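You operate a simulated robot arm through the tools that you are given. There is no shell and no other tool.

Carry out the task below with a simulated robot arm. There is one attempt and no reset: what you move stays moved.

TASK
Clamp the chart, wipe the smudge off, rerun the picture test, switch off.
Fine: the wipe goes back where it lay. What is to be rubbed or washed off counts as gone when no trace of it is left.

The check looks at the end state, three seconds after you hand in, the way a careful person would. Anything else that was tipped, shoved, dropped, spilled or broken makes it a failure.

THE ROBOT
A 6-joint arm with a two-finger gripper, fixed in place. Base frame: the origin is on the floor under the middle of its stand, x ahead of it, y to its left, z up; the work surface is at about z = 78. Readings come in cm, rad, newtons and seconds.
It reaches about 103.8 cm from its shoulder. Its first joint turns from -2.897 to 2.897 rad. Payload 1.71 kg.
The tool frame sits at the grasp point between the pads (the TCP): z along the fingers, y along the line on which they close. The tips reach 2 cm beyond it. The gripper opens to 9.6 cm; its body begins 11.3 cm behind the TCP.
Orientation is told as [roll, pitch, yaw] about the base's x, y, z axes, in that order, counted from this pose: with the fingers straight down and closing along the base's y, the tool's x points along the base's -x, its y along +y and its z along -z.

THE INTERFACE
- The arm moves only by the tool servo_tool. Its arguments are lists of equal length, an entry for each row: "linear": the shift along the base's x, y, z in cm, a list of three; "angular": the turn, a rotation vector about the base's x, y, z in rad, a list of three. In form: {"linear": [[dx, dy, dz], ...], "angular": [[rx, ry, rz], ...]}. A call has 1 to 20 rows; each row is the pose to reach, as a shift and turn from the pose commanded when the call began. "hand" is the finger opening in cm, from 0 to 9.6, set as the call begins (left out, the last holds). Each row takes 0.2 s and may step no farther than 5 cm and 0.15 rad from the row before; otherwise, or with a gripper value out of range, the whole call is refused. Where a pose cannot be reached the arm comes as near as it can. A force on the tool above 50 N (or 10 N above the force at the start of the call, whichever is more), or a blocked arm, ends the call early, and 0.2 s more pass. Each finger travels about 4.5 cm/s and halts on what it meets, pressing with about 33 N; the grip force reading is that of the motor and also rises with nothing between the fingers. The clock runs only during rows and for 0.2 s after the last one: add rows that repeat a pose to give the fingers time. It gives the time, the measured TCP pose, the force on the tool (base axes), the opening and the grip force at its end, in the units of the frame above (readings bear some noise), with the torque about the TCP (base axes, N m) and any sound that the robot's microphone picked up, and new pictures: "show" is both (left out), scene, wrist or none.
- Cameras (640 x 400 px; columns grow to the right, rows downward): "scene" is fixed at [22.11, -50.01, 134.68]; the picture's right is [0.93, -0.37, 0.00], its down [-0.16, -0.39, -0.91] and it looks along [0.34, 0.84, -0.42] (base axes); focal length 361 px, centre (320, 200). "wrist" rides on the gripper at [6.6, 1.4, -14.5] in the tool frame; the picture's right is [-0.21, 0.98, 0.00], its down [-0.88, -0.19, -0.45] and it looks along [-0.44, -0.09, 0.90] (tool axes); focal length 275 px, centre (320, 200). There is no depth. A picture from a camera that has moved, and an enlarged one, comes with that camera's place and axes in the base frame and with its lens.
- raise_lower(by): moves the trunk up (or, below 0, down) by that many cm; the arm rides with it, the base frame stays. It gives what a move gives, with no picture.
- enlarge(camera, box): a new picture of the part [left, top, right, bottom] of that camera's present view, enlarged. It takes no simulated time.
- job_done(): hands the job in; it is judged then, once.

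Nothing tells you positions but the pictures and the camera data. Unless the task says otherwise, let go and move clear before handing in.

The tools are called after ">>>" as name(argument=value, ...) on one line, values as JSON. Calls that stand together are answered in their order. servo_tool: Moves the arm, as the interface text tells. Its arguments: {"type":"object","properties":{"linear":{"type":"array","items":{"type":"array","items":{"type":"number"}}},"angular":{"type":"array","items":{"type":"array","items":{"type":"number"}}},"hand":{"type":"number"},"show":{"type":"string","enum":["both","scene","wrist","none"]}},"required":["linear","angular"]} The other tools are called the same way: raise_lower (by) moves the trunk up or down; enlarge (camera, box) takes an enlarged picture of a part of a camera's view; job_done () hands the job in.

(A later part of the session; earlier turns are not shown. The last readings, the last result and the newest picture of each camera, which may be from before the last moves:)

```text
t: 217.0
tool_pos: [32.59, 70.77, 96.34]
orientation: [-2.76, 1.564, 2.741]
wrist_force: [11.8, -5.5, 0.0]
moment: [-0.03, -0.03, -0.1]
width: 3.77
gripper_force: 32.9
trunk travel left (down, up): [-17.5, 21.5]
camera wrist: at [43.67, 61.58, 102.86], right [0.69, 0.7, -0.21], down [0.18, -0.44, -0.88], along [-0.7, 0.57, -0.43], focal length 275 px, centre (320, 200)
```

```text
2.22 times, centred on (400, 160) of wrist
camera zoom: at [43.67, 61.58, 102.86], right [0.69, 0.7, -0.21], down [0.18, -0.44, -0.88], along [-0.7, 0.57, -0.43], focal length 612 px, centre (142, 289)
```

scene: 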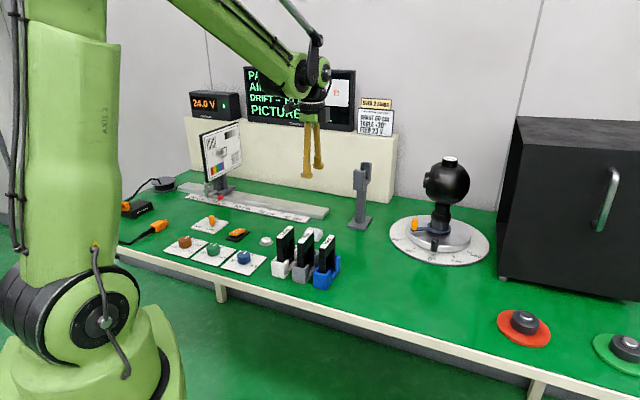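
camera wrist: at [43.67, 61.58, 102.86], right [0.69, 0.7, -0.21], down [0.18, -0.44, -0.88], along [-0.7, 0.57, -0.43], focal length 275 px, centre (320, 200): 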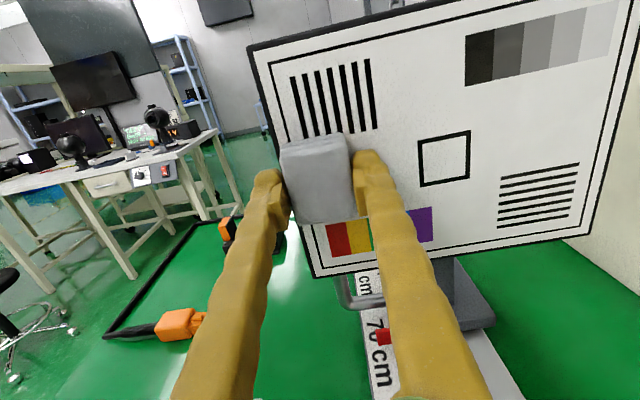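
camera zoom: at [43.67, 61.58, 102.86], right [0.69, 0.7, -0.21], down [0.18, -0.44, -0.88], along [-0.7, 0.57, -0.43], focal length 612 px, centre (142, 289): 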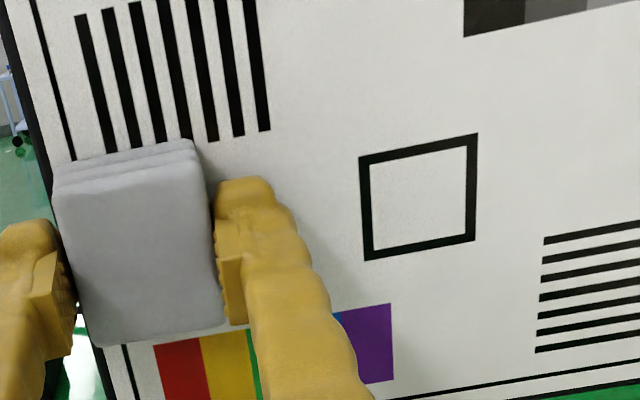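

The smudge looks gone on the right. I'll make extra passes, also higher and lower, to be sure no trace remains.

>>> servo_tool(linear=[[0.49, 0.5, 0], [0.98, 1.0, 0], [1.48, 1.49, 0], [1.97, 1.99, 0], [2.46, 2.49, 0], [2.95, 2.98, 0], [3.45, 3.48, 0], [3.94, 3.98, 0], [4.43, 4.47, 0], [4.92, 4.97, 0], [5.42, 5.47, 0], [5.91, 5.97, 0], [6.4, 6.46, 0], [6.9, 6.96, 0], [6.9, 6.96, 0.7], [6.9, 6.96, 1.4], [6.9, 6.96, 2]], angular=[[0, 0, 0], [0, 0, 0], [0, 0, 0], [0, 0, 0], [0, 0, 0], [0, 0, 0], [0, 0, 0], [0, 0, 0], [0, 0, 0], [0, 0, 0], [0, 0, 0], [0, 0, 0], [0, 0, 0], [0, 0, 0], [0, 0, 0], [0, 0, 0], [0, 0, 0]], show="wrist")

>>> enlarge(camera="wrist", box=[80, 70, 360, 250])

>>> servo_tool(linear=[[-0.7, -0.71, 0], [-1.41, -1.42, 0], [-2.11, -2.13, 0], [-2.82, -2.84, 0], [-3.52, -3.55, 0], [-4.22, -4.26, 0], [-4.93, -4.97, 0], [-5.63, -5.68, 0], [-6.33, -6.39, 0], [-6.9, -6.96, 0], [-6.9, -6.96, -1], [-6.9, -6.96, -2], [-6.9, -6.96, -3], [-6.9, -6.96, -4]], angular=[[0, 0, 0], [0, 0, 0], [0, 0, 0], [0, 0, 0], [0, 0, 0], [0, 0, 0], [0, 0, 0], [0, 0, 0], [0, 0, 0], [0, 0, 0], [0, 0, 0], [0, 0, 0], [0, 0, 0], [0, 0, 0]], show="none")

```text
t: 220.6
tool_pos: [39.37, 77.76, 98.38]
orientation: [-2.753, 1.563, 2.75]
wrist_force: [5.8, -5.5, -3.1]
moment: [-0.02, 0.01, -0.04]
width: 3.83
gripper_force: 33.2
trunk travel left (down, up): [-17.5, 21.5]
camera wrist: at [50.57, 68.51, 104.86], right [0.69, 0.7, -0.21], down [0.18, -0.44, -0.88], along [-0.7, 0.57, -0.43], focal length 275 px, centre (320, 200)
```

wrist: 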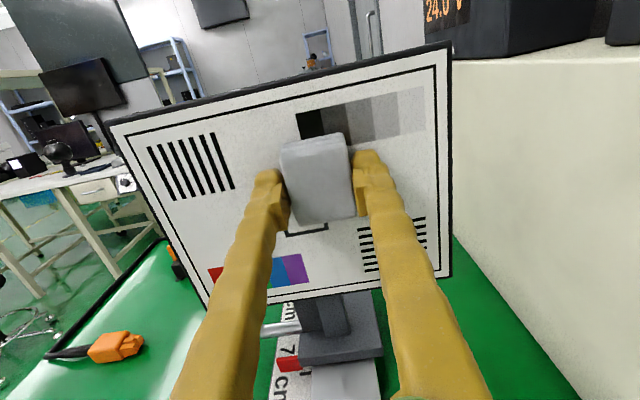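

```text
2.22 times, centred on (220, 160) of wrist
camera zoom: at [50.57, 68.51, 104.86], right [0.69, 0.7, -0.21], down [0.18, -0.44, -0.88], along [-0.7, 0.57, -0.43], focal length 612 px, centre (542, 289)
```

zoom: 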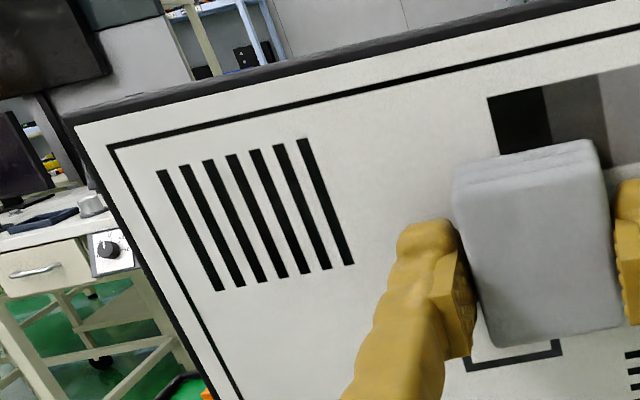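

```text
t: 223.6
tool_pos: [32.34, 70.85, 94.31]
orientation: [-2.76, 1.562, 2.74]
wrist_force: [4.4, -1.7, 0.4]
moment: [0.01, -0.01, -0.04]
width: 3.84
gripper_force: 33.3
trunk travel left (down, up): [-17.5, 21.5]
```

The left side is clean too. One lower pass back to the right, then I'll retract and inspect the whole chart.

>>> servo_tool(linear=[[0.66, 0.74, 0], [1.36, 1.45, 0], [2.07, 2.16, 0], [2.77, 2.87, 0], [3.47, 3.58, 0], [4.18, 4.29, 0], [4.88, 5.0, 0], [5.58, 5.71, 0], [6.29, 6.42, 0], [6.86, 7.0, 0]], angular=[[0, 0, 0], [0, 0, 0], [0, 0, 0], [0, 0, 0], [0, 0, 0], [0, 0, 0], [0, 0, 0], [0, 0, 0], [0, 0, 0], [0, 0, 0]], show="none")

>>> servo_tool(linear=[[0.72, -0.7, 0], [2.5, -1.9, 0.5], [4.5, -3.4, 1.5], [6.5, -5.4, 3], [8, -8, 4], [8, -8, 4]], angular=[[0, 0, 0], [0, 0, 0], [0, 0, 0], [0, 0, 0], [0, 0, 0], [0, 0, 0]], show="wrist")

>>> enlarge(camera="scene", box=[200, 130, 250, 170])

>>> enlarge(camera="scene", box=[185, 110, 265, 220])

>>> enlarge(camera="wrist", box=[100, 60, 440, 260])

```text
t: 225.8
tool_pos: [39.24, 77.85, 94.36]
orientation: [-2.786, 1.563, 2.713]
wrist_force: [4.7, -9.2, -1.0]
moment: [-0.03, -0.01, 0.05]
width: 3.82
gripper_force: 33.1
trunk travel left (down, up): [-17.5, 21.5]
```

```text
t: 227.2
tool_pos: [47.3, 69.85, 98.33]
orientation: [-2.766, 1.564, 2.737]
wrist_force: [0.3, -0.1, -1.0]
moment: [0.0, -0.01, 0.04]
width: 3.82
gripper_force: 33.2
trunk travel left (down, up): [-17.5, 21.5]
camera wrist: at [58.51, 60.59, 104.81], right [0.69, 0.7, -0.21], down [0.18, -0.44, -0.88], along [-0.7, 0.57, -0.43], focal length 275 px, centre (320, 200)
```

wrist: 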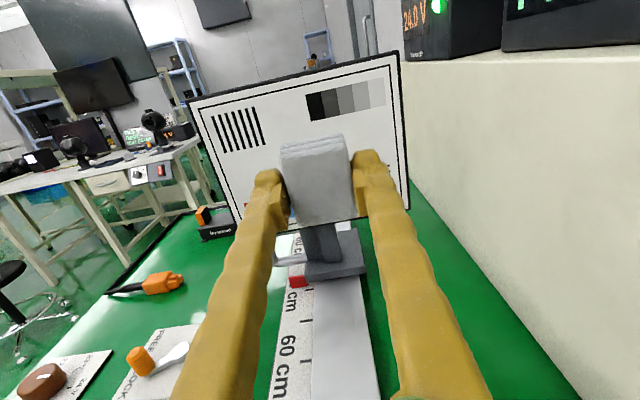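

```text
10.00 times, centred on (225, 150) of scene
camera zoom: at [22.11, -50.01, 134.68], right [0.93, -0.37, 0.0], down [-0.16, -0.39, -0.91], along [0.34, 0.84, -0.42], focal length 3613 px, centre (1270, 700)
```

zoom: 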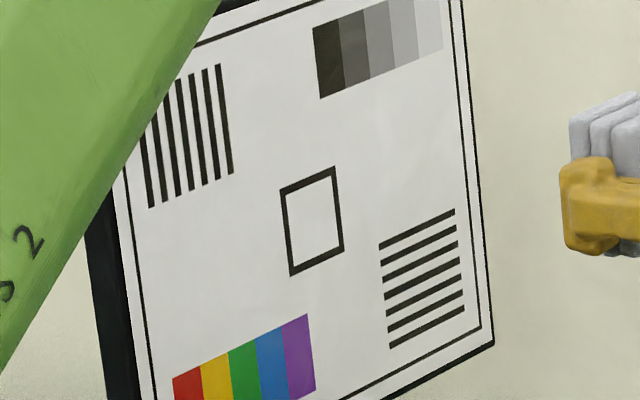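

```text
3.64 times, centred on (225, 165) of scene
camera zoom: at [22.11, -50.01, 134.68], right [0.93, -0.37, 0.0], down [-0.16, -0.39, -0.91], along [0.34, 0.84, -0.42], focal length 1314 px, centre (666, 327)
```

zoom: 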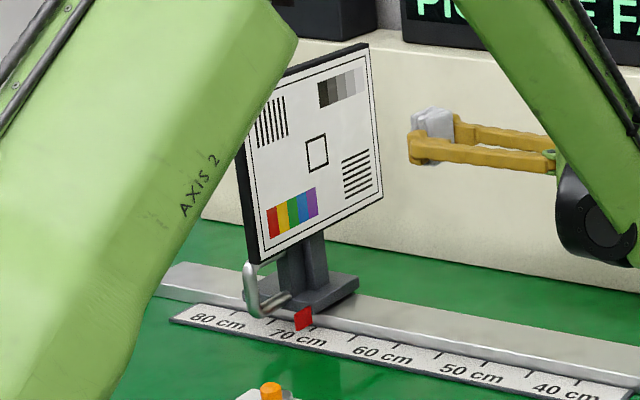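

```text
1.88 times, centred on (270, 160) of wrist
camera zoom: at [58.51, 60.59, 104.81], right [0.69, 0.7, -0.21], down [0.18, -0.44, -0.88], along [-0.7, 0.57, -0.43], focal length 518 px, centre (414, 275)
```

zoom: 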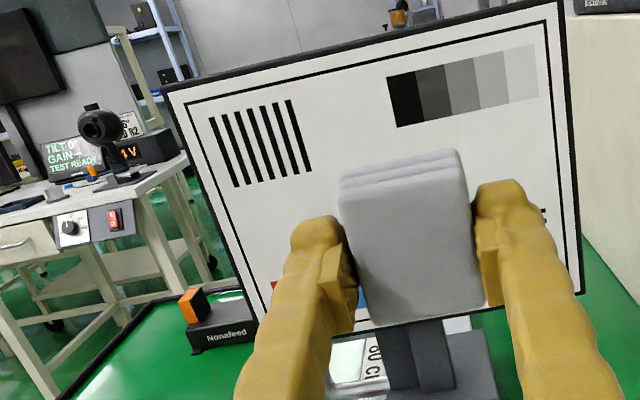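

The chart is spotless and still at the same place on the rail. Now carrying the wipe back to its original spot, turning the tool upright on the way.

>>> servo_tool(linear=[[0.8, -1.5, 1], [1.5, -4, 2.5], [2.2, -7, 4], [2.8, -10, 5.5], [3.4, -13.2, 7], [4, -16.4, 8], [4.5, -19.6, 8.5], [5, -22.8, 8.5], [5.5, -26, 8.5], [6, -29.2, 8.5], [6.5, -32.4, 8.5], [7, -35.6, 8.5], [7.5, -38.8, 8.5], [8, -42, 8.5], [8.5, -45.2, 8.5], [9, -48.5, 8.5], [9.4, -51.8, 8.5], [9.7, -55, 8.5], [9.9, -58, 8.5], [9.95, -59.9, 8.5]], angular=[[-0.04, -0.04, 0], [-0.1, -0.101, 0], [-0.165, -0.167, 0], [-0.23, -0.233, 0], [-0.295, -0.298, 0], [-0.36, -0.364, 0], [-0.425, -0.43, 0], [-0.49, -0.496, 0], [-0.555, -0.561, 0], [-0.62, -0.627, 0], [-0.685, -0.693, 0], [-0.75, -0.758, 0], [-0.815, -0.824, 0], [-0.88, -0.89, 0], [-0.945, -0.956, 0], [-1.01, -1.021, 0], [-1.06, -1.072, 0], [-1.095, -1.108, 0], [-1.108, -1.121, 0], [-1.108, -1.121, 0]])

>>> enlarge(camera="wrist", box=[220, 120, 420, 260])

```text
t: 231.4
tool_pos: [57.24, 9.81, 106.61]
orientation: [0.0, 0.001, -0.782]
wrist_force: [-0.3, -0.2, 0.3]
moment: [-0.03, 0.01, -0.01]
width: 3.84
gripper_force: 33.3
trunk travel left (down, up): [-17.5, 21.5]
camera wrist: at [53.48, 15.44, 121.35], right [0.84, 0.55, 0.0], down [0.49, -0.75, 0.44], along [0.24, -0.37, -0.9], focal length 275 px, centre (320, 200)
```

scene: 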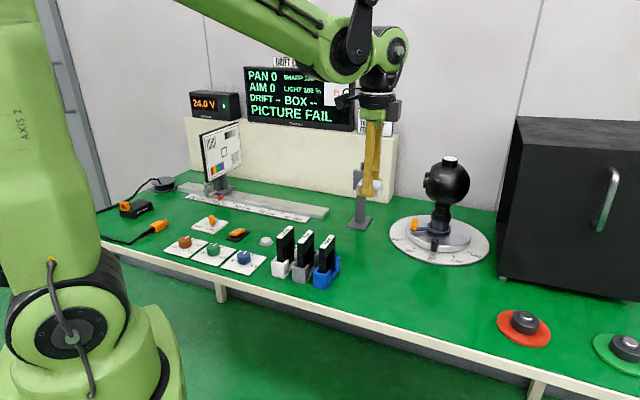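
wrist: 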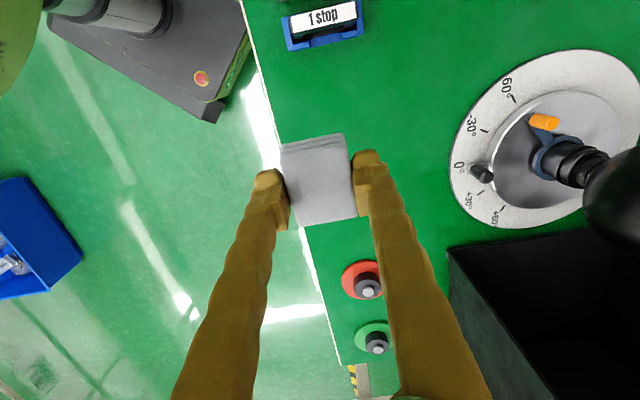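

```text
2.86 times, centred on (320, 190) of wrist
camera zoom: at [53.48, 15.44, 121.35], right [0.84, 0.55, 0.0], down [0.49, -0.75, 0.44], along [0.24, -0.37, -0.9], focal length 786 px, centre (320, 229)
```

zoom: 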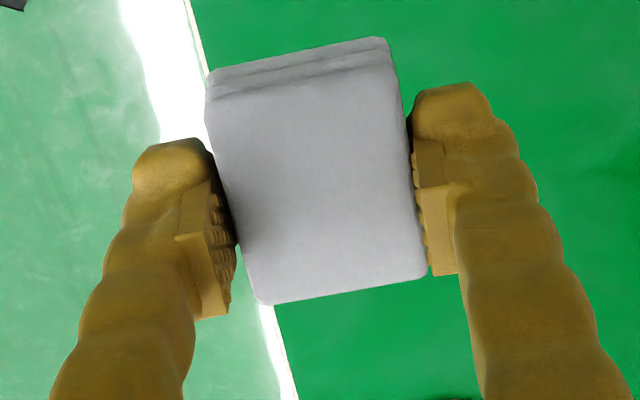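

The wipe sits in the grip just as it did at its original spot. Aligning to the recorded pose and lowering.

>>> servo_tool(linear=[[0.03, 0.1, -3], [0.03, 0.1, -7], [0.03, 0.1, -11], [0.03, 0.1, -15], [0.03, 0.1, -19], [0.03, 0.1, -22.5], [0.03, 0.1, -24.8], [0.03, 0.1, -25.6], [0.03, 0.1, -25.8], [0.03, 0.1, -25.8]], angular=[[0, 0, -0.01], [0, 0, -0.022], [0, 0, -0.022], [0, 0, -0.022], [0, 0, -0.022], [0, 0, -0.022], [0, 0, -0.022], [0, 0, -0.022], [0, 0, -0.022], [0, 0, -0.022]], show="none")

>>> servo_tool(linear=[[0, 0, -0.1], [0, 0, -0.2]], angular=[[0, 0, 0], [0, 0, 0]], show="none")

>>> enlarge(camera="scene", box=[330, 240, 410, 310])

```text
t: 233.6
tool_pos: [57.24, 10.08, 81.03]
orientation: [0.003, 0.0, -0.804]
wrist_force: [0.4, -0.7, -0.5]
moment: [-0.01, 0.03, 0.02]
width: 3.81
gripper_force: 33.0
trunk travel left (down, up): [-17.5, 21.5]
```

```text
t: 234.2
tool_pos: [57.19, 10.02, 80.87]
orientation: [-0.001, 0.002, -0.805]
wrist_force: [-0.3, -0.7, 0.0]
moment: [0.01, -0.03, -0.02]
width: 3.83
gripper_force: 32.9
trunk travel left (down, up): [-17.5, 21.5]
```

```text
5.71 times, centred on (370, 275) of scene
camera zoom: at [22.11, -50.01, 134.68], right [0.93, -0.37, 0.0], down [-0.16, -0.39, -0.91], along [0.34, 0.84, -0.42], focal length 2064 px, centre (34, -229)
```

zoom: 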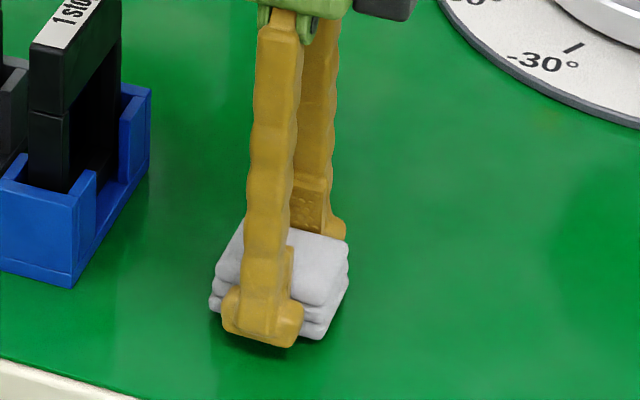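

>>> servo_tool(linear=[[0.05, -0.03, -0.12], [0.08, -0.05, -0.24]], angular=[[0, 0, 0], [0, 0, 0]], show="none")

>>> servo_tool(linear=[[0, 0, -0.08], [0, 0, -0.15]], angular=[[0, 0, 0], [0, 0, 0]], show="none")

```text
t: 234.8
tool_pos: [57.25, 9.98, 80.49]
orientation: [0.002, 0.001, -0.803]
wrist_force: [0.5, 0.4, 0.2]
moment: [0.02, -0.08, 0.01]
width: 3.83
gripper_force: 32.5
trunk travel left (down, up): [-17.5, 21.5]
```

```text
t: 235.4
tool_pos: [57.21, 9.95, 80.32]
orientation: [0.003, 0.002, -0.803]
wrist_force: [0.5, -0.7, 0.1]
moment: [0.0, 0.02, 0.03]
width: 3.83
gripper_force: 33.0
trunk travel left (down, up): [-17.5, 21.5]
```

It's within a couple of millimetres of the table. Opening gently to let it settle, then comparing with the original picture.

>>> servo_tool(linear=[[0, 0, -0.06], [0, 0, -0.06], [0, 0, -0.06], [0, 0, -0.06]], angular=[[0, 0, 0], [0, 0, 0], [0, 0, 0], [0, 0, 0]], hand=5, show="none")

>>> servo_tool(linear=[[0, 0, 2], [0, 0, 5], [0, 0, 9], [0, 0, 13], [0, 0, 17], [0, 0, 21], [0, 0, 21]], angular=[[0, 0, 0], [0, 0, 0], [0, 0, 0], [0, 0, 0], [0, 0, 0], [0, 0, 0], [0, 0, 0]])

>>> enlarge(camera="scene", box=[340, 270, 400, 310])

```text
t: 236.4
tool_pos: [57.26, 9.98, 80.25]
orientation: [0.001, 0.001, -0.805]
wrist_force: [-0.7, 0.6, 0.4]
moment: [0.01, 0.0, 0.01]
width: 4.99
gripper_force: 0.1
trunk travel left (down, up): [-17.5, 21.5]
```

```text
t: 238.0
tool_pos: [57.31, 9.9, 101.33]
orientation: [0.001, 0.003, -0.806]
wrist_force: [-0.7, -0.7, 0.7]
moment: [0.04, 0.01, 0.02]
width: 5.03
gripper_force: 0.0
trunk travel left (down, up): [-17.5, 21.5]
camera wrist: at [53.65, 15.52, 115.87], right [0.85, 0.53, 0.0], down [0.48, -0.76, 0.44], along [0.24, -0.38, -0.9], focal length 275 px, centre (320, 200)
```

scene: 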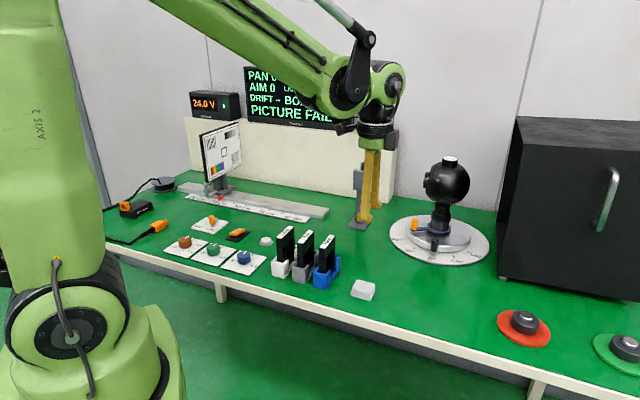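
wrist: 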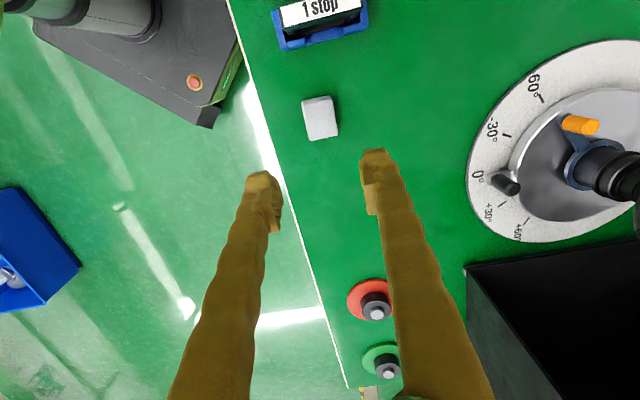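

```text
10.00 times, centred on (370, 290) of scene
camera zoom: at [22.11, -50.01, 134.68], right [0.93, -0.37, 0.0], down [-0.16, -0.39, -0.91], along [0.34, 0.84, -0.42], focal length 3613 px, centre (-180, -700)
```

zoom: 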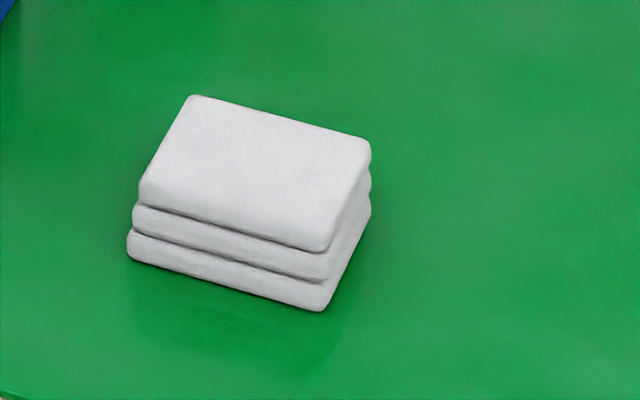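

The wipe lies back in its original place, right side up, within a couple of millimetres of the first picture. Next is the test button: moving over it with closed fingers for a close look.

>>> servo_tool(linear=[[-1.3, 2.6, 0], [-2.6, 5.2, 0], [-3.9, 7.8, 0], [-5.2, 10.4, 0], [-6.5, 13, 0], [-7.8, 15.6, 0], [-9.1, 18.2, 0], [-10.4, 20.8, 0], [-11.7, 23.4, -1], [-13, 26, -2.5], [-14.3, 28.6, -4], [-15.6, 31.3, -6], [-15.6, 31.3, -6]], angular=[[0, 0, 0], [0, 0, 0], [0, 0, 0], [0, 0, 0], [0, 0, 0], [0, 0, 0], [0, 0, 0], [0, 0, 0], [0, 0, 0], [0, 0, 0], [0, 0, 0], [0, 0, 0], [0, 0, 0]], hand=0)

>>> enlarge(camera="wrist", box=[220, 60, 420, 200])

>>> enlarge(camera="scene", box=[180, 50, 410, 194])

```text
t: 240.8
tool_pos: [41.81, 41.25, 95.32]
orientation: [0.001, 0.001, -0.805]
wrist_force: [0.6, 1.0, 0.1]
moment: [-0.02, 0.01, 0.0]
width: 0.0
gripper_force: 29.3
trunk travel left (down, up): [-17.5, 21.5]
camera wrist: at [38.09, 46.89, 109.94], right [0.85, 0.53, 0.0], down [0.48, -0.76, 0.44], along [0.24, -0.38, -0.9], focal length 275 px, centre (320, 200)
```

scene: 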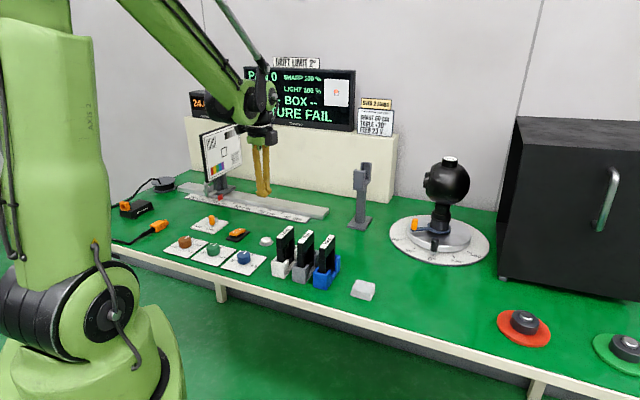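
wrist: 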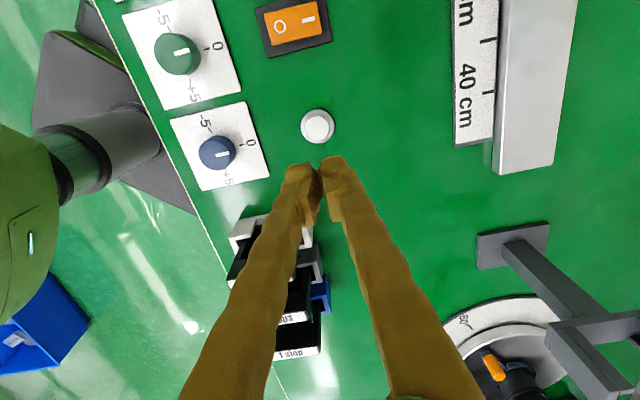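

```text
2.86 times, centred on (320, 130) of wrist
camera zoom: at [38.09, 46.89, 109.94], right [0.85, 0.53, 0.0], down [0.48, -0.76, 0.44], along [0.24, -0.38, -0.9], focal length 786 px, centre (320, 400)
```

zoom: 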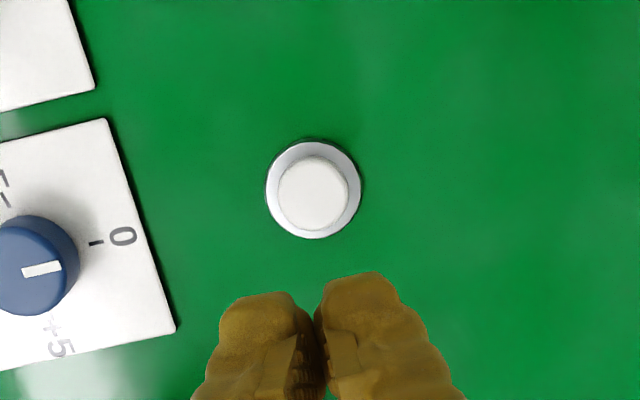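

```text
2.78 times, centred on (295, 122) of scene
camera zoom: at [22.11, -50.01, 134.68], right [0.93, -0.37, 0.0], down [-0.16, -0.39, -0.91], along [0.34, 0.84, -0.42], focal length 1004 px, centre (389, 417)
```

zoom: 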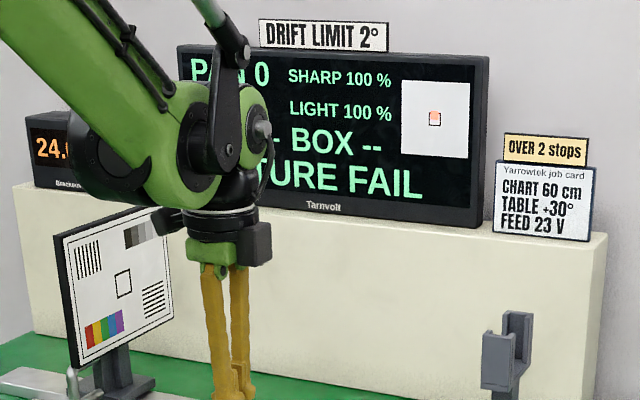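

SHARP has already risen to 100 %, confirming the smudge was the cause. The test button is at about (41.2, 41.4); I'm centring and descending over it.

>>> servo_tool(linear=[[-0.3, 0.08, -3], [-0.6, 0.15, -6], [-0.6, 0.15, -9], [-0.6, 0.15, -11.5], [-0.6, 0.15, -11.5]], angular=[[0, 0, 0], [0, 0, 0], [0, 0, 0], [0, 0, 0], [0, 0, 0]], show="wrist")

>>> enlarge(camera="wrist", box=[240, 110, 400, 230])

>>> enlarge(camera="scene", box=[230, 200, 310, 260])

```text
t: 242.0
tool_pos: [41.2, 41.44, 83.86]
orientation: [0.0, 0.002, -0.805]
wrist_force: [0.4, -0.9, 0.5]
moment: [0.01, 0.01, 0.02]
width: 0.0
gripper_force: 29.6
trunk travel left (down, up): [-17.5, 21.5]
camera wrist: at [37.48, 47.07, 98.43], right [0.85, 0.53, 0.0], down [0.48, -0.76, 0.44], along [0.24, -0.38, -0.9], focal length 275 px, centre (320, 200)
```

wrist: 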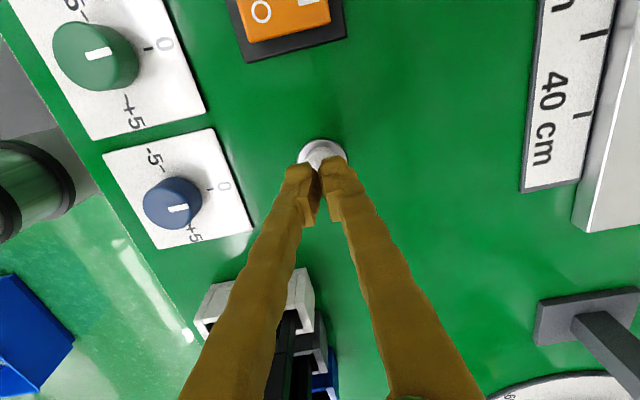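

```text
3.33 times, centred on (320, 170) of wrist
camera zoom: at [37.48, 47.07, 98.43], right [0.85, 0.53, 0.0], down [0.48, -0.76, 0.44], along [0.24, -0.38, -0.9], focal length 918 px, centre (320, 300)
```

zoom: 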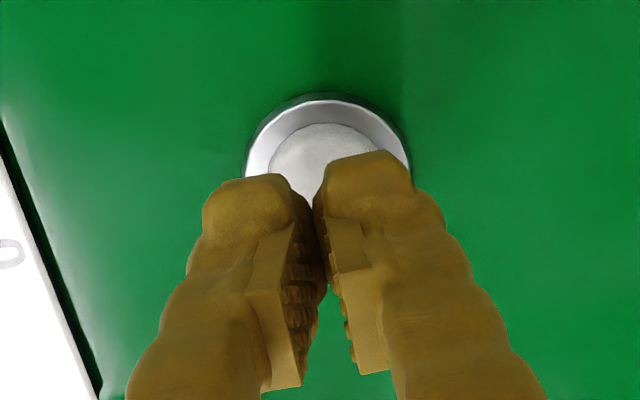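

```text
6.67 times, centred on (270, 230) of scene
camera zoom: at [22.11, -50.01, 134.68], right [0.93, -0.37, 0.0], down [-0.16, -0.39, -0.91], along [0.34, 0.84, -0.42], focal length 2409 px, centre (653, 0)
```

zoom: 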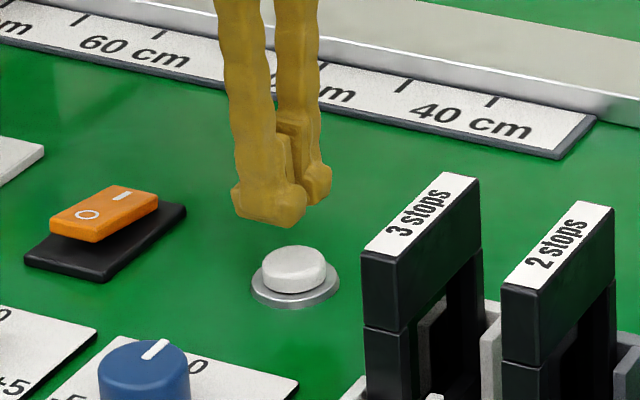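

The closed fingertips are right above the cap. Pressing down in small steps, watching force and the display.

>>> servo_tool(linear=[[0, 0, -0.8], [0, 0, -1.5], [0, 0, -1.8], [0, 0, -2.0]], angular=[[0, 0, 0], [0, 0, 0], [0, 0, 0], [0, 0, 0]], show="none")

>>> servo_tool(linear=[[0, 0, -0.1], [0, 0, -0.2], [0, 0, -0.3]], angular=[[0, 0, 0], [0, 0, 0], [0, 0, 0]], show="scene")

```text
t: 243.0
tool_pos: [41.11, 41.45, 81.95]
orientation: [0.001, 0.0, -0.804]
wrist_force: [-1.1, 0.0, 0.2]
moment: [0.0, -0.03, -0.04]
width: 0.0
gripper_force: 29.3
trunk travel left (down, up): [-17.5, 21.5]
```

```text
t: 243.8
tool_pos: [41.12, 41.47, 81.59]
orientation: [0.002, 0.002, -0.803]
wrist_force: [-0.3, -0.6, -0.6]
moment: [0.0, 0.01, -0.02]
width: 0.0
gripper_force: 29.5
trunk travel left (down, up): [-17.5, 21.5]
```

scene: 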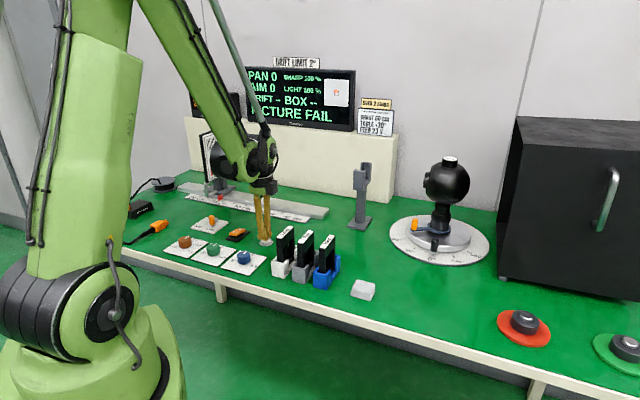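

>>> servo_tool(linear=[[0, 0, -0.1], [0, 0, -0.2], [0, 0, -0.3]], angular=[[0, 0, 0], [0, 0, 0], [0, 0, 0]], show="none")

>>> enlarge(camera="scene", box=[180, 50, 410, 194])

>>> enlarge(camera="scene", box=[230, 200, 310, 260])

```text
t: 244.6
tool_pos: [41.11, 41.48, 81.36]
orientation: [0.0, 0.002, -0.801]
wrist_force: [-0.1, 0.0, -0.4]
moment: [0.03, -0.03, 0.01]
width: 0.01
gripper_force: 29.2
trunk travel left (down, up): [-17.5, 21.5]
```

```text
2.78 times, centred on (295, 122) of scene
camera zoom: at [22.11, -50.01, 134.68], right [0.93, -0.37, 0.0], down [-0.16, -0.39, -0.91], along [0.34, 0.84, -0.42], focal length 1004 px, centre (389, 417)
```

zoom: 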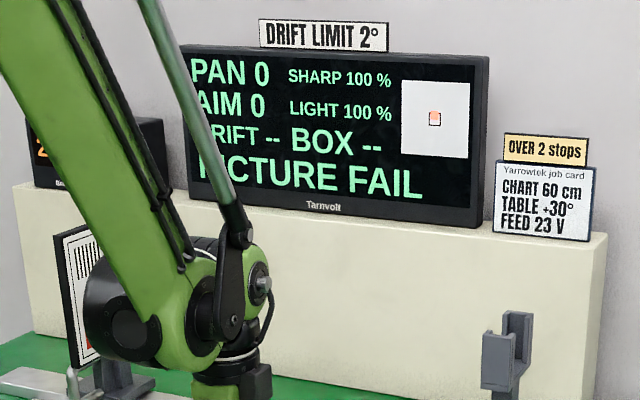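

```text
6.67 times, centred on (270, 230) of scene
camera zoom: at [22.11, -50.01, 134.68], right [0.93, -0.37, 0.0], down [-0.16, -0.39, -0.91], along [0.34, 0.84, -0.42], focal length 2409 px, centre (653, 0)
```

zoom: 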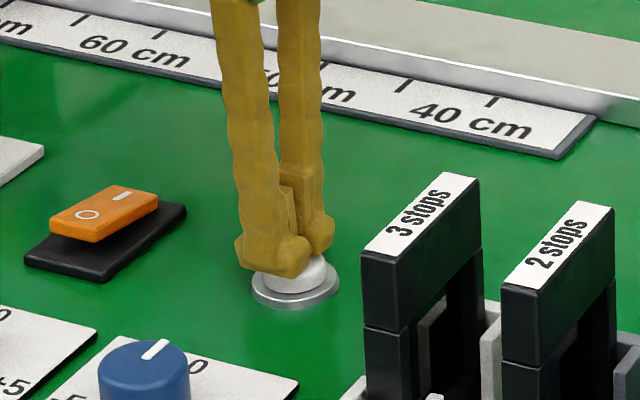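

Tips are just about on the cap. Continuing down.

>>> servo_tool(linear=[[0.05, -0.05, -0.1], [0.1, -0.1, -0.2]], angular=[[0, 0, 0], [0, 0, 0]], show="none")

>>> servo_tool(linear=[[0, 0, -0.1], [0, 0, -0.2]], angular=[[0, 0, 0], [0, 0, 0]], show="none")

>>> enlarge(camera="scene", box=[180, 50, 410, 194])

```text
t: 245.2
tool_pos: [41.26, 41.27, 81.17]
orientation: [0.003, 0.001, -0.804]
wrist_force: [0.4, 0.2, 0.6]
moment: [0.0, -0.01, 0.01]
width: 0.57
gripper_force: 29.2
trunk travel left (down, up): [-17.5, 21.5]
```

```text
t: 245.8
tool_pos: [41.3, 41.31, 80.83]
orientation: [0.001, 0.001, -0.804]
wrist_force: [0.6, -0.5, 2.7]
moment: [-0.02, -0.05, 0.01]
width: 0.61
gripper_force: 29.9
trunk travel left (down, up): [-17.5, 21.5]
heard: click
```

```text
2.78 times, centred on (295, 122) of scene
camera zoom: at [22.11, -50.01, 134.68], right [0.93, -0.37, 0.0], down [-0.16, -0.39, -0.91], along [0.34, 0.84, -0.42], focal length 1004 px, centre (389, 417)
```

zoom: 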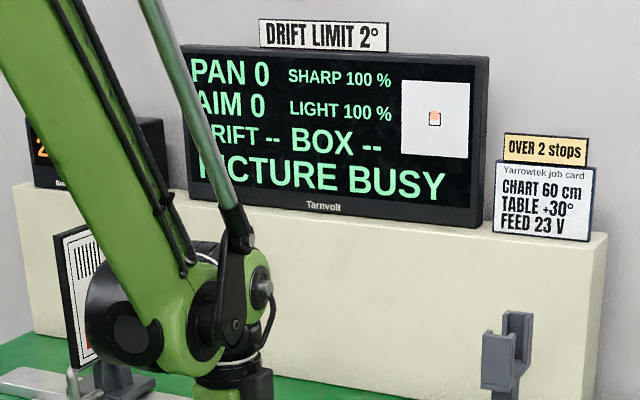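

A click, and the display shows PICTURE BUSY: the test is running. Loosening the fingers and lifting clear while it finishes.

>>> servo_tool(linear=[[0, 0, 0], [0, 0, 0.3], [0, 0, 1.5], [0, 0, 4], [0, 0, 8], [0, 0, 12], [0, 0, 14], [0, 0, 14], [0, 0, 14]], angular=[[0, 0, 0], [0, 0, 0], [0, 0, 0], [0, 0, 0], [0, 0, 0], [0, 0, 0], [0, 0, 0], [0, 0, 0], [0, 0, 0]], hand=2.5)

>>> enlarge(camera="scene", box=[180, 50, 410, 194])

```text
t: 247.8
tool_pos: [41.22, 41.43, 94.82]
orientation: [0.001, 0.003, -0.804]
wrist_force: [0.1, -0.4, -0.8]
moment: [0.0, 0.01, 0.02]
width: 2.48
gripper_force: 0.0
trunk travel left (down, up): [-17.5, 21.5]
camera wrist: at [37.66, 47.04, 109.43], right [0.85, 0.53, 0.0], down [0.48, -0.76, 0.44], along [0.24, -0.38, -0.9], focal length 275 px, centre (320, 200)
```

scene: 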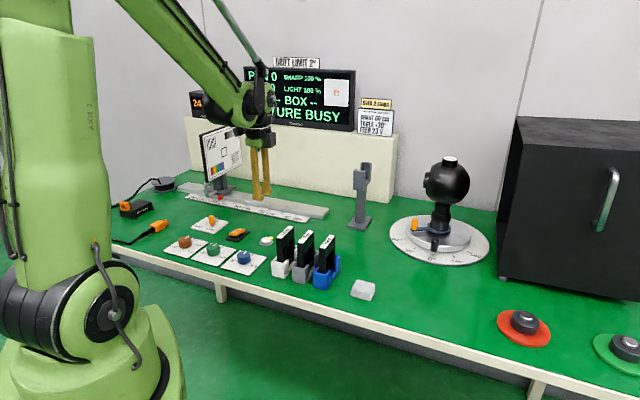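
wrist: 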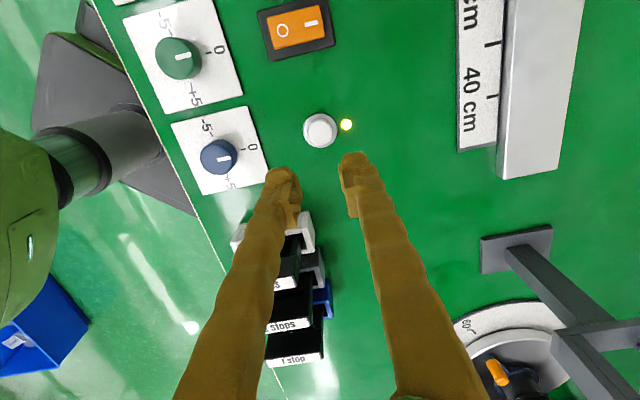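

```text
2.78 times, centred on (295, 122) of scene
camera zoom: at [22.11, -50.01, 134.68], right [0.93, -0.37, 0.0], down [-0.16, -0.39, -0.91], along [0.34, 0.84, -0.42], focal length 1004 px, centre (389, 417)
```

zoom: 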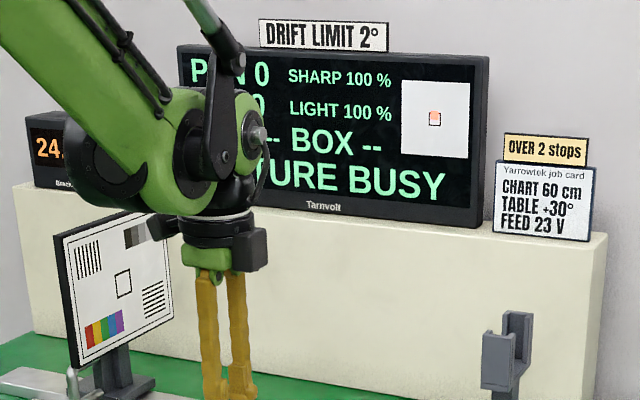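

An amber lamp beside the button shows the test is busy. Waiting for the result, keeping the arm out of the camera's line to the chart.

>>> servo_tool(linear=[[-0.3, -1.5, 0.5], [-0.6, -3, 1], [-1, -5, 1.5], [-1, -5, 1.5], [-1, -5, 1.5], [-1, -5, 1.5], [-1, -5, 1.5], [-1, -5, 1.5], [-1, -5, 1.5], [-1, -5, 1.5], [-1, -5, 1.5], [-1, -5, 1.5], [-1, -5, 1.5], [-1, -5, 1.5], [-1, -5, 1.5]], angular=[[0, 0, 0], [0, 0, 0], [0, 0, 0], [0, 0, 0], [0, 0, 0], [0, 0, 0], [0, 0, 0], [0, 0, 0], [0, 0, 0], [0, 0, 0], [0, 0, 0], [0, 0, 0], [0, 0, 0], [0, 0, 0], [0, 0, 0]])

>>> enlarge(camera="scene", box=[180, 50, 410, 194])

```text
t: 251.0
tool_pos: [40.13, 36.37, 96.26]
orientation: [0.002, 0.001, -0.804]
wrist_force: [0.4, 0.8, 0.0]
moment: [0.02, 0.02, -0.02]
width: 2.5
gripper_force: 0.1
trunk travel left (down, up): [-17.5, 21.5]
camera wrist: at [36.52, 42.03, 110.88], right [0.85, 0.53, 0.0], down [0.48, -0.76, 0.44], along [0.24, -0.38, -0.9], focal length 275 px, centre (320, 200)
```

scene: 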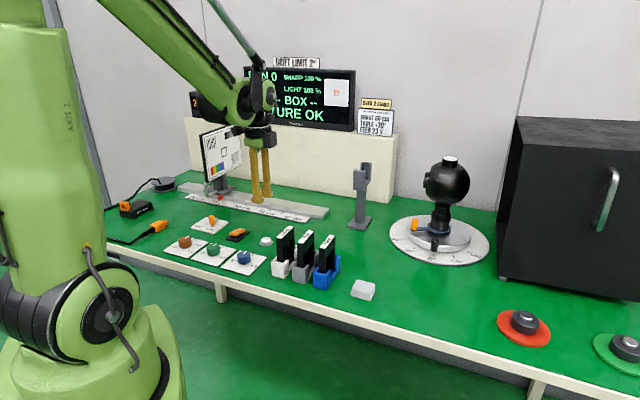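
wrist: 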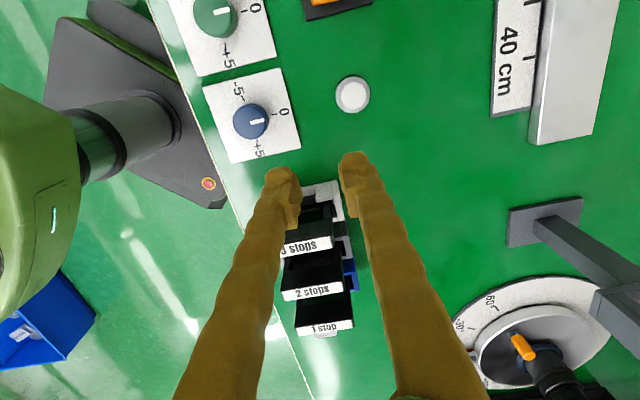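

```text
2.78 times, centred on (295, 122) of scene
camera zoom: at [22.11, -50.01, 134.68], right [0.93, -0.37, 0.0], down [-0.16, -0.39, -0.91], along [0.34, 0.84, -0.42], focal length 1004 px, centre (389, 417)
```

zoom: 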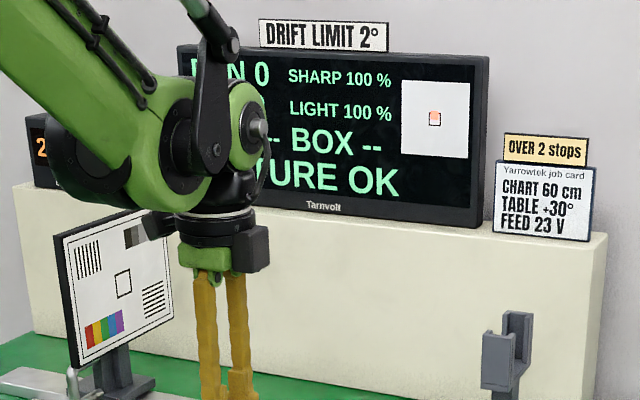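

PICTURE OK — the rerun passed. Last is the orange rocker: its O end is raised, so I'll press that end; moving above it for a close look.

>>> servo_tool(linear=[[-1.2, 1.8, 0], [-2.4, 3.5, 0], [-3.6, 5.3, -1], [-4.8, 7, -2], [-6, 8.8, -3], [-7.1, 10.5, -4], [-7.1, 10.5, -4]], angular=[[0, 0, 0], [0, 0, 0], [0, 0, 0], [0, 0, 0], [0, 0, 0], [0, 0, 0], [0, 0, 0]], hand=0)

>>> enlarge(camera="wrist", box=[220, 60, 420, 200])

>>> enlarge(camera="scene", box=[200, 190, 290, 260])

```text
t: 252.6
tool_pos: [33.18, 46.97, 92.21]
orientation: [0.002, 0.004, -0.805]
wrist_force: [0.2, -0.3, -0.4]
moment: [0.01, 0.01, 0.01]
width: 0.02
gripper_force: 30.0
trunk travel left (down, up): [-17.5, 21.5]
camera wrist: at [29.53, 52.59, 106.83], right [0.85, 0.53, 0.0], down [0.48, -0.76, 0.44], along [0.24, -0.38, -0.9], focal length 275 px, centre (320, 200)
```

scene: 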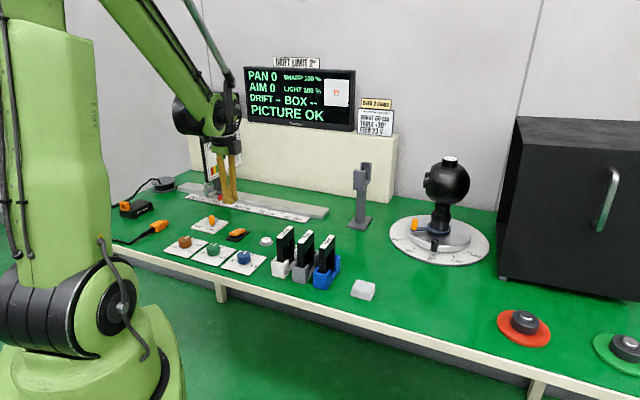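
wrist: 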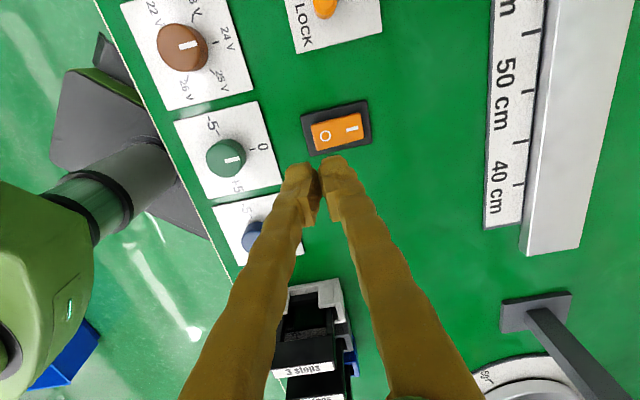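

```text
2.86 times, centred on (320, 130) of wrist
camera zoom: at [29.53, 52.59, 106.83], right [0.85, 0.53, 0.0], down [0.48, -0.76, 0.44], along [0.24, -0.38, -0.9], focal length 786 px, centre (320, 400)
```

zoom: 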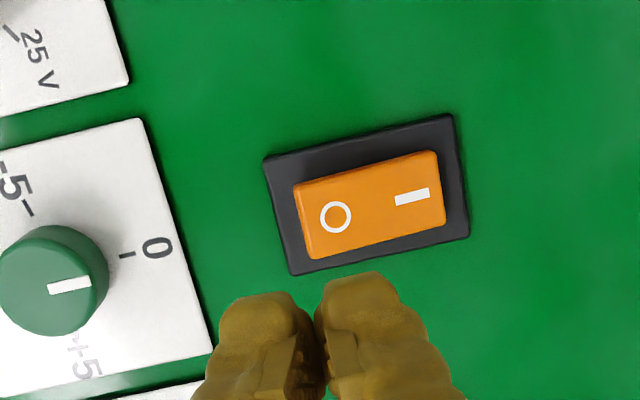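

```text
5.71 times, centred on (245, 225) of scene
camera zoom: at [22.11, -50.01, 134.68], right [0.93, -0.37, 0.0], down [-0.16, -0.39, -0.91], along [0.34, 0.84, -0.42], focal length 2064 px, centre (749, 57)
```

zoom: 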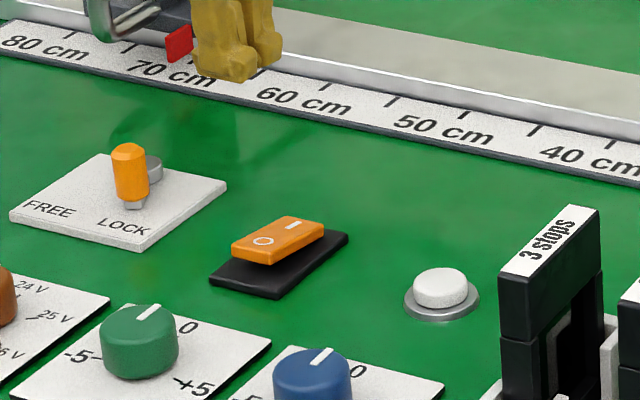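

The rocker's I side is down (on) and the O end is raised, around (32.5, 47.0). Centring over the O end and descending.

>>> servo_tool(linear=[[-0.4, -0.12, -2], [-0.8, -0.25, -4.5], [-0.8, -0.25, -6.8], [-0.8, -0.25, -8.4], [-0.8, -0.25, -8.4]], angular=[[0, 0, 0], [0, 0, 0], [0, 0, 0], [0, 0, 0], [0, 0, 0]], show="wrist")

>>> enlarge(camera="scene", box=[200, 190, 290, 260])

>>> enlarge(camera="wrist", box=[240, 110, 400, 230])

```text
t: 253.8
tool_pos: [32.48, 46.6, 83.89]
orientation: [0.001, 0.001, -0.803]
wrist_force: [0.3, 0.3, -0.3]
moment: [0.0, 0.0, -0.02]
width: 0.01
gripper_force: 29.5
trunk travel left (down, up): [-17.5, 21.5]
camera wrist: at [28.74, 52.24, 98.51], right [0.85, 0.53, 0.0], down [0.48, -0.76, 0.44], along [0.24, -0.38, -0.9], focal length 275 px, centre (320, 200)
```

wrist: 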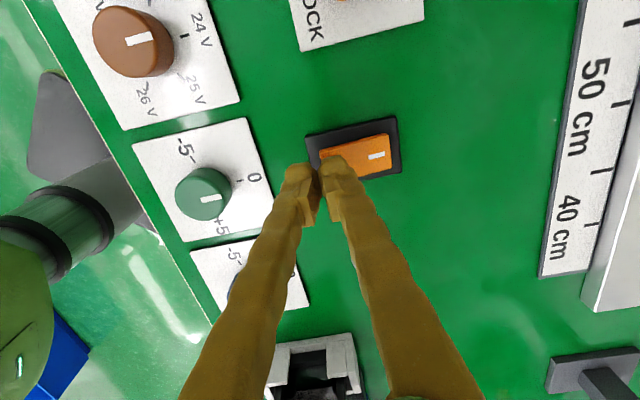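

```text
5.71 times, centred on (245, 225) of scene
camera zoom: at [22.11, -50.01, 134.68], right [0.93, -0.37, 0.0], down [-0.16, -0.39, -0.91], along [0.34, 0.84, -0.42], focal length 2064 px, centre (749, 57)
```

zoom: 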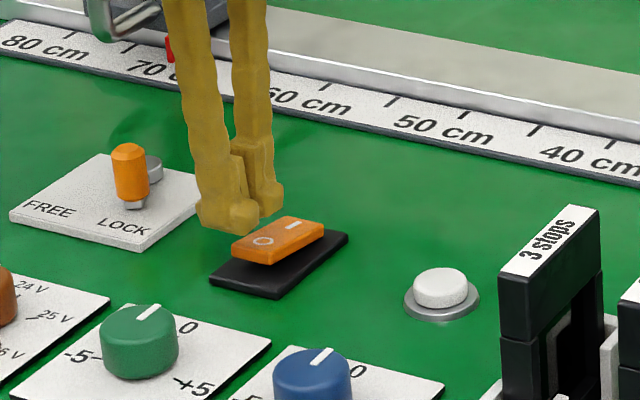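

```text
3.33 times, centred on (320, 170) of wrist
camera zoom: at [28.74, 52.24, 98.51], right [0.85, 0.53, 0.0], down [0.48, -0.76, 0.44], along [0.24, -0.38, -0.9], focal length 918 px, centre (320, 300)
```

zoom: 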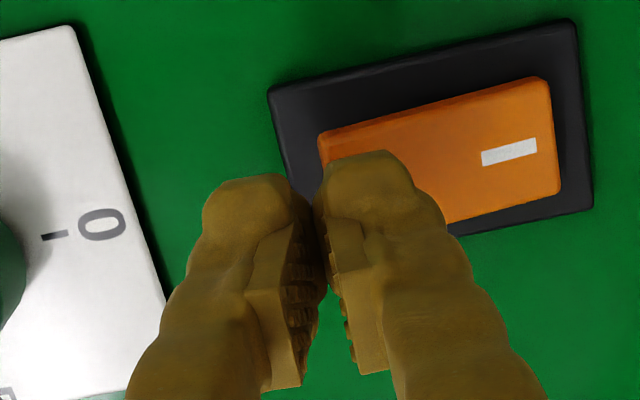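

The right fingertip is over the O end. Pressing down in small steps.

>>> servo_tool(linear=[[0, 0, -0.2], [0, 0, -0.4], [0, 0, -0.6]], angular=[[0, 0, 0], [0, 0, 0], [0, 0, 0]], show="none")

>>> servo_tool(linear=[[0, 0, -0.15], [0, 0, -0.3]], angular=[[0, 0, 0], [0, 0, 0]], show="none")

>>> servo_tool(linear=[[0, 0, -0.15], [0, 0, -0.3]], angular=[[0, 0, 0], [0, 0, 0]], show="scene")

>>> enlarge(camera="scene", box=[200, 190, 290, 260])

```text
t: 254.6
tool_pos: [32.33, 46.58, 83.35]
orientation: [0.003, 0.002, -0.802]
wrist_force: [-0.8, 0.1, -0.4]
moment: [0.02, 0.01, -0.03]
width: 0.0
gripper_force: 29.7
trunk travel left (down, up): [-17.5, 21.5]
```

```text
t: 255.2
tool_pos: [32.27, 46.64, 83.1]
orientation: [0.003, 0.0, -0.802]
wrist_force: [0.2, 0.1, 0.0]
moment: [0.0, 0.01, 0.01]
width: 0.0
gripper_force: 29.3
trunk travel left (down, up): [-17.5, 21.5]
```

```text
t: 255.8
tool_pos: [32.2, 46.56, 82.86]
orientation: [0.003, 0.002, -0.803]
wrist_force: [-0.5, 0.0, 0.2]
moment: [-0.01, 0.02, 0.0]
width: 0.02
gripper_force: 28.5
trunk travel left (down, up): [-17.5, 21.5]
```

scene: 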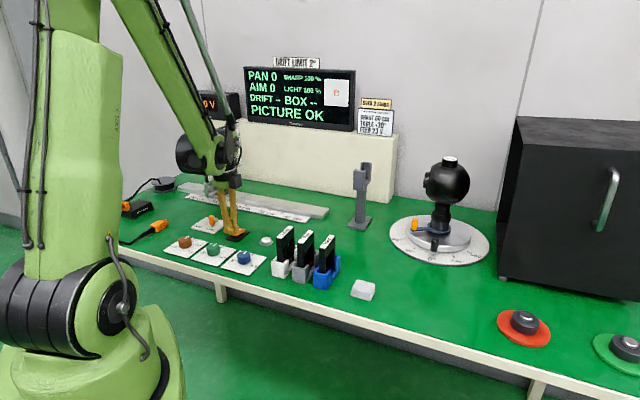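

```text
5.71 times, centred on (245, 225) of scene
camera zoom: at [22.11, -50.01, 134.68], right [0.93, -0.37, 0.0], down [-0.16, -0.39, -0.91], along [0.34, 0.84, -0.42], focal length 2064 px, centre (749, 57)
```

zoom: 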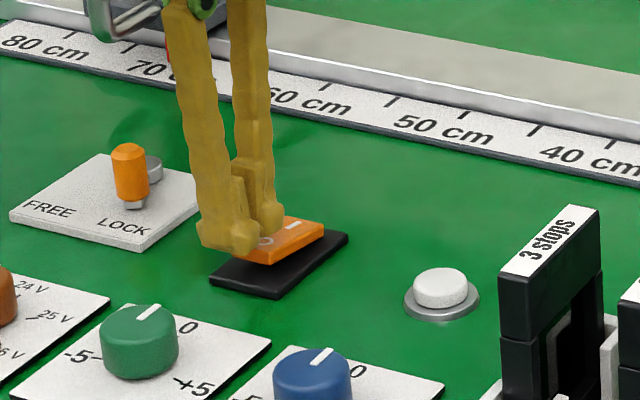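

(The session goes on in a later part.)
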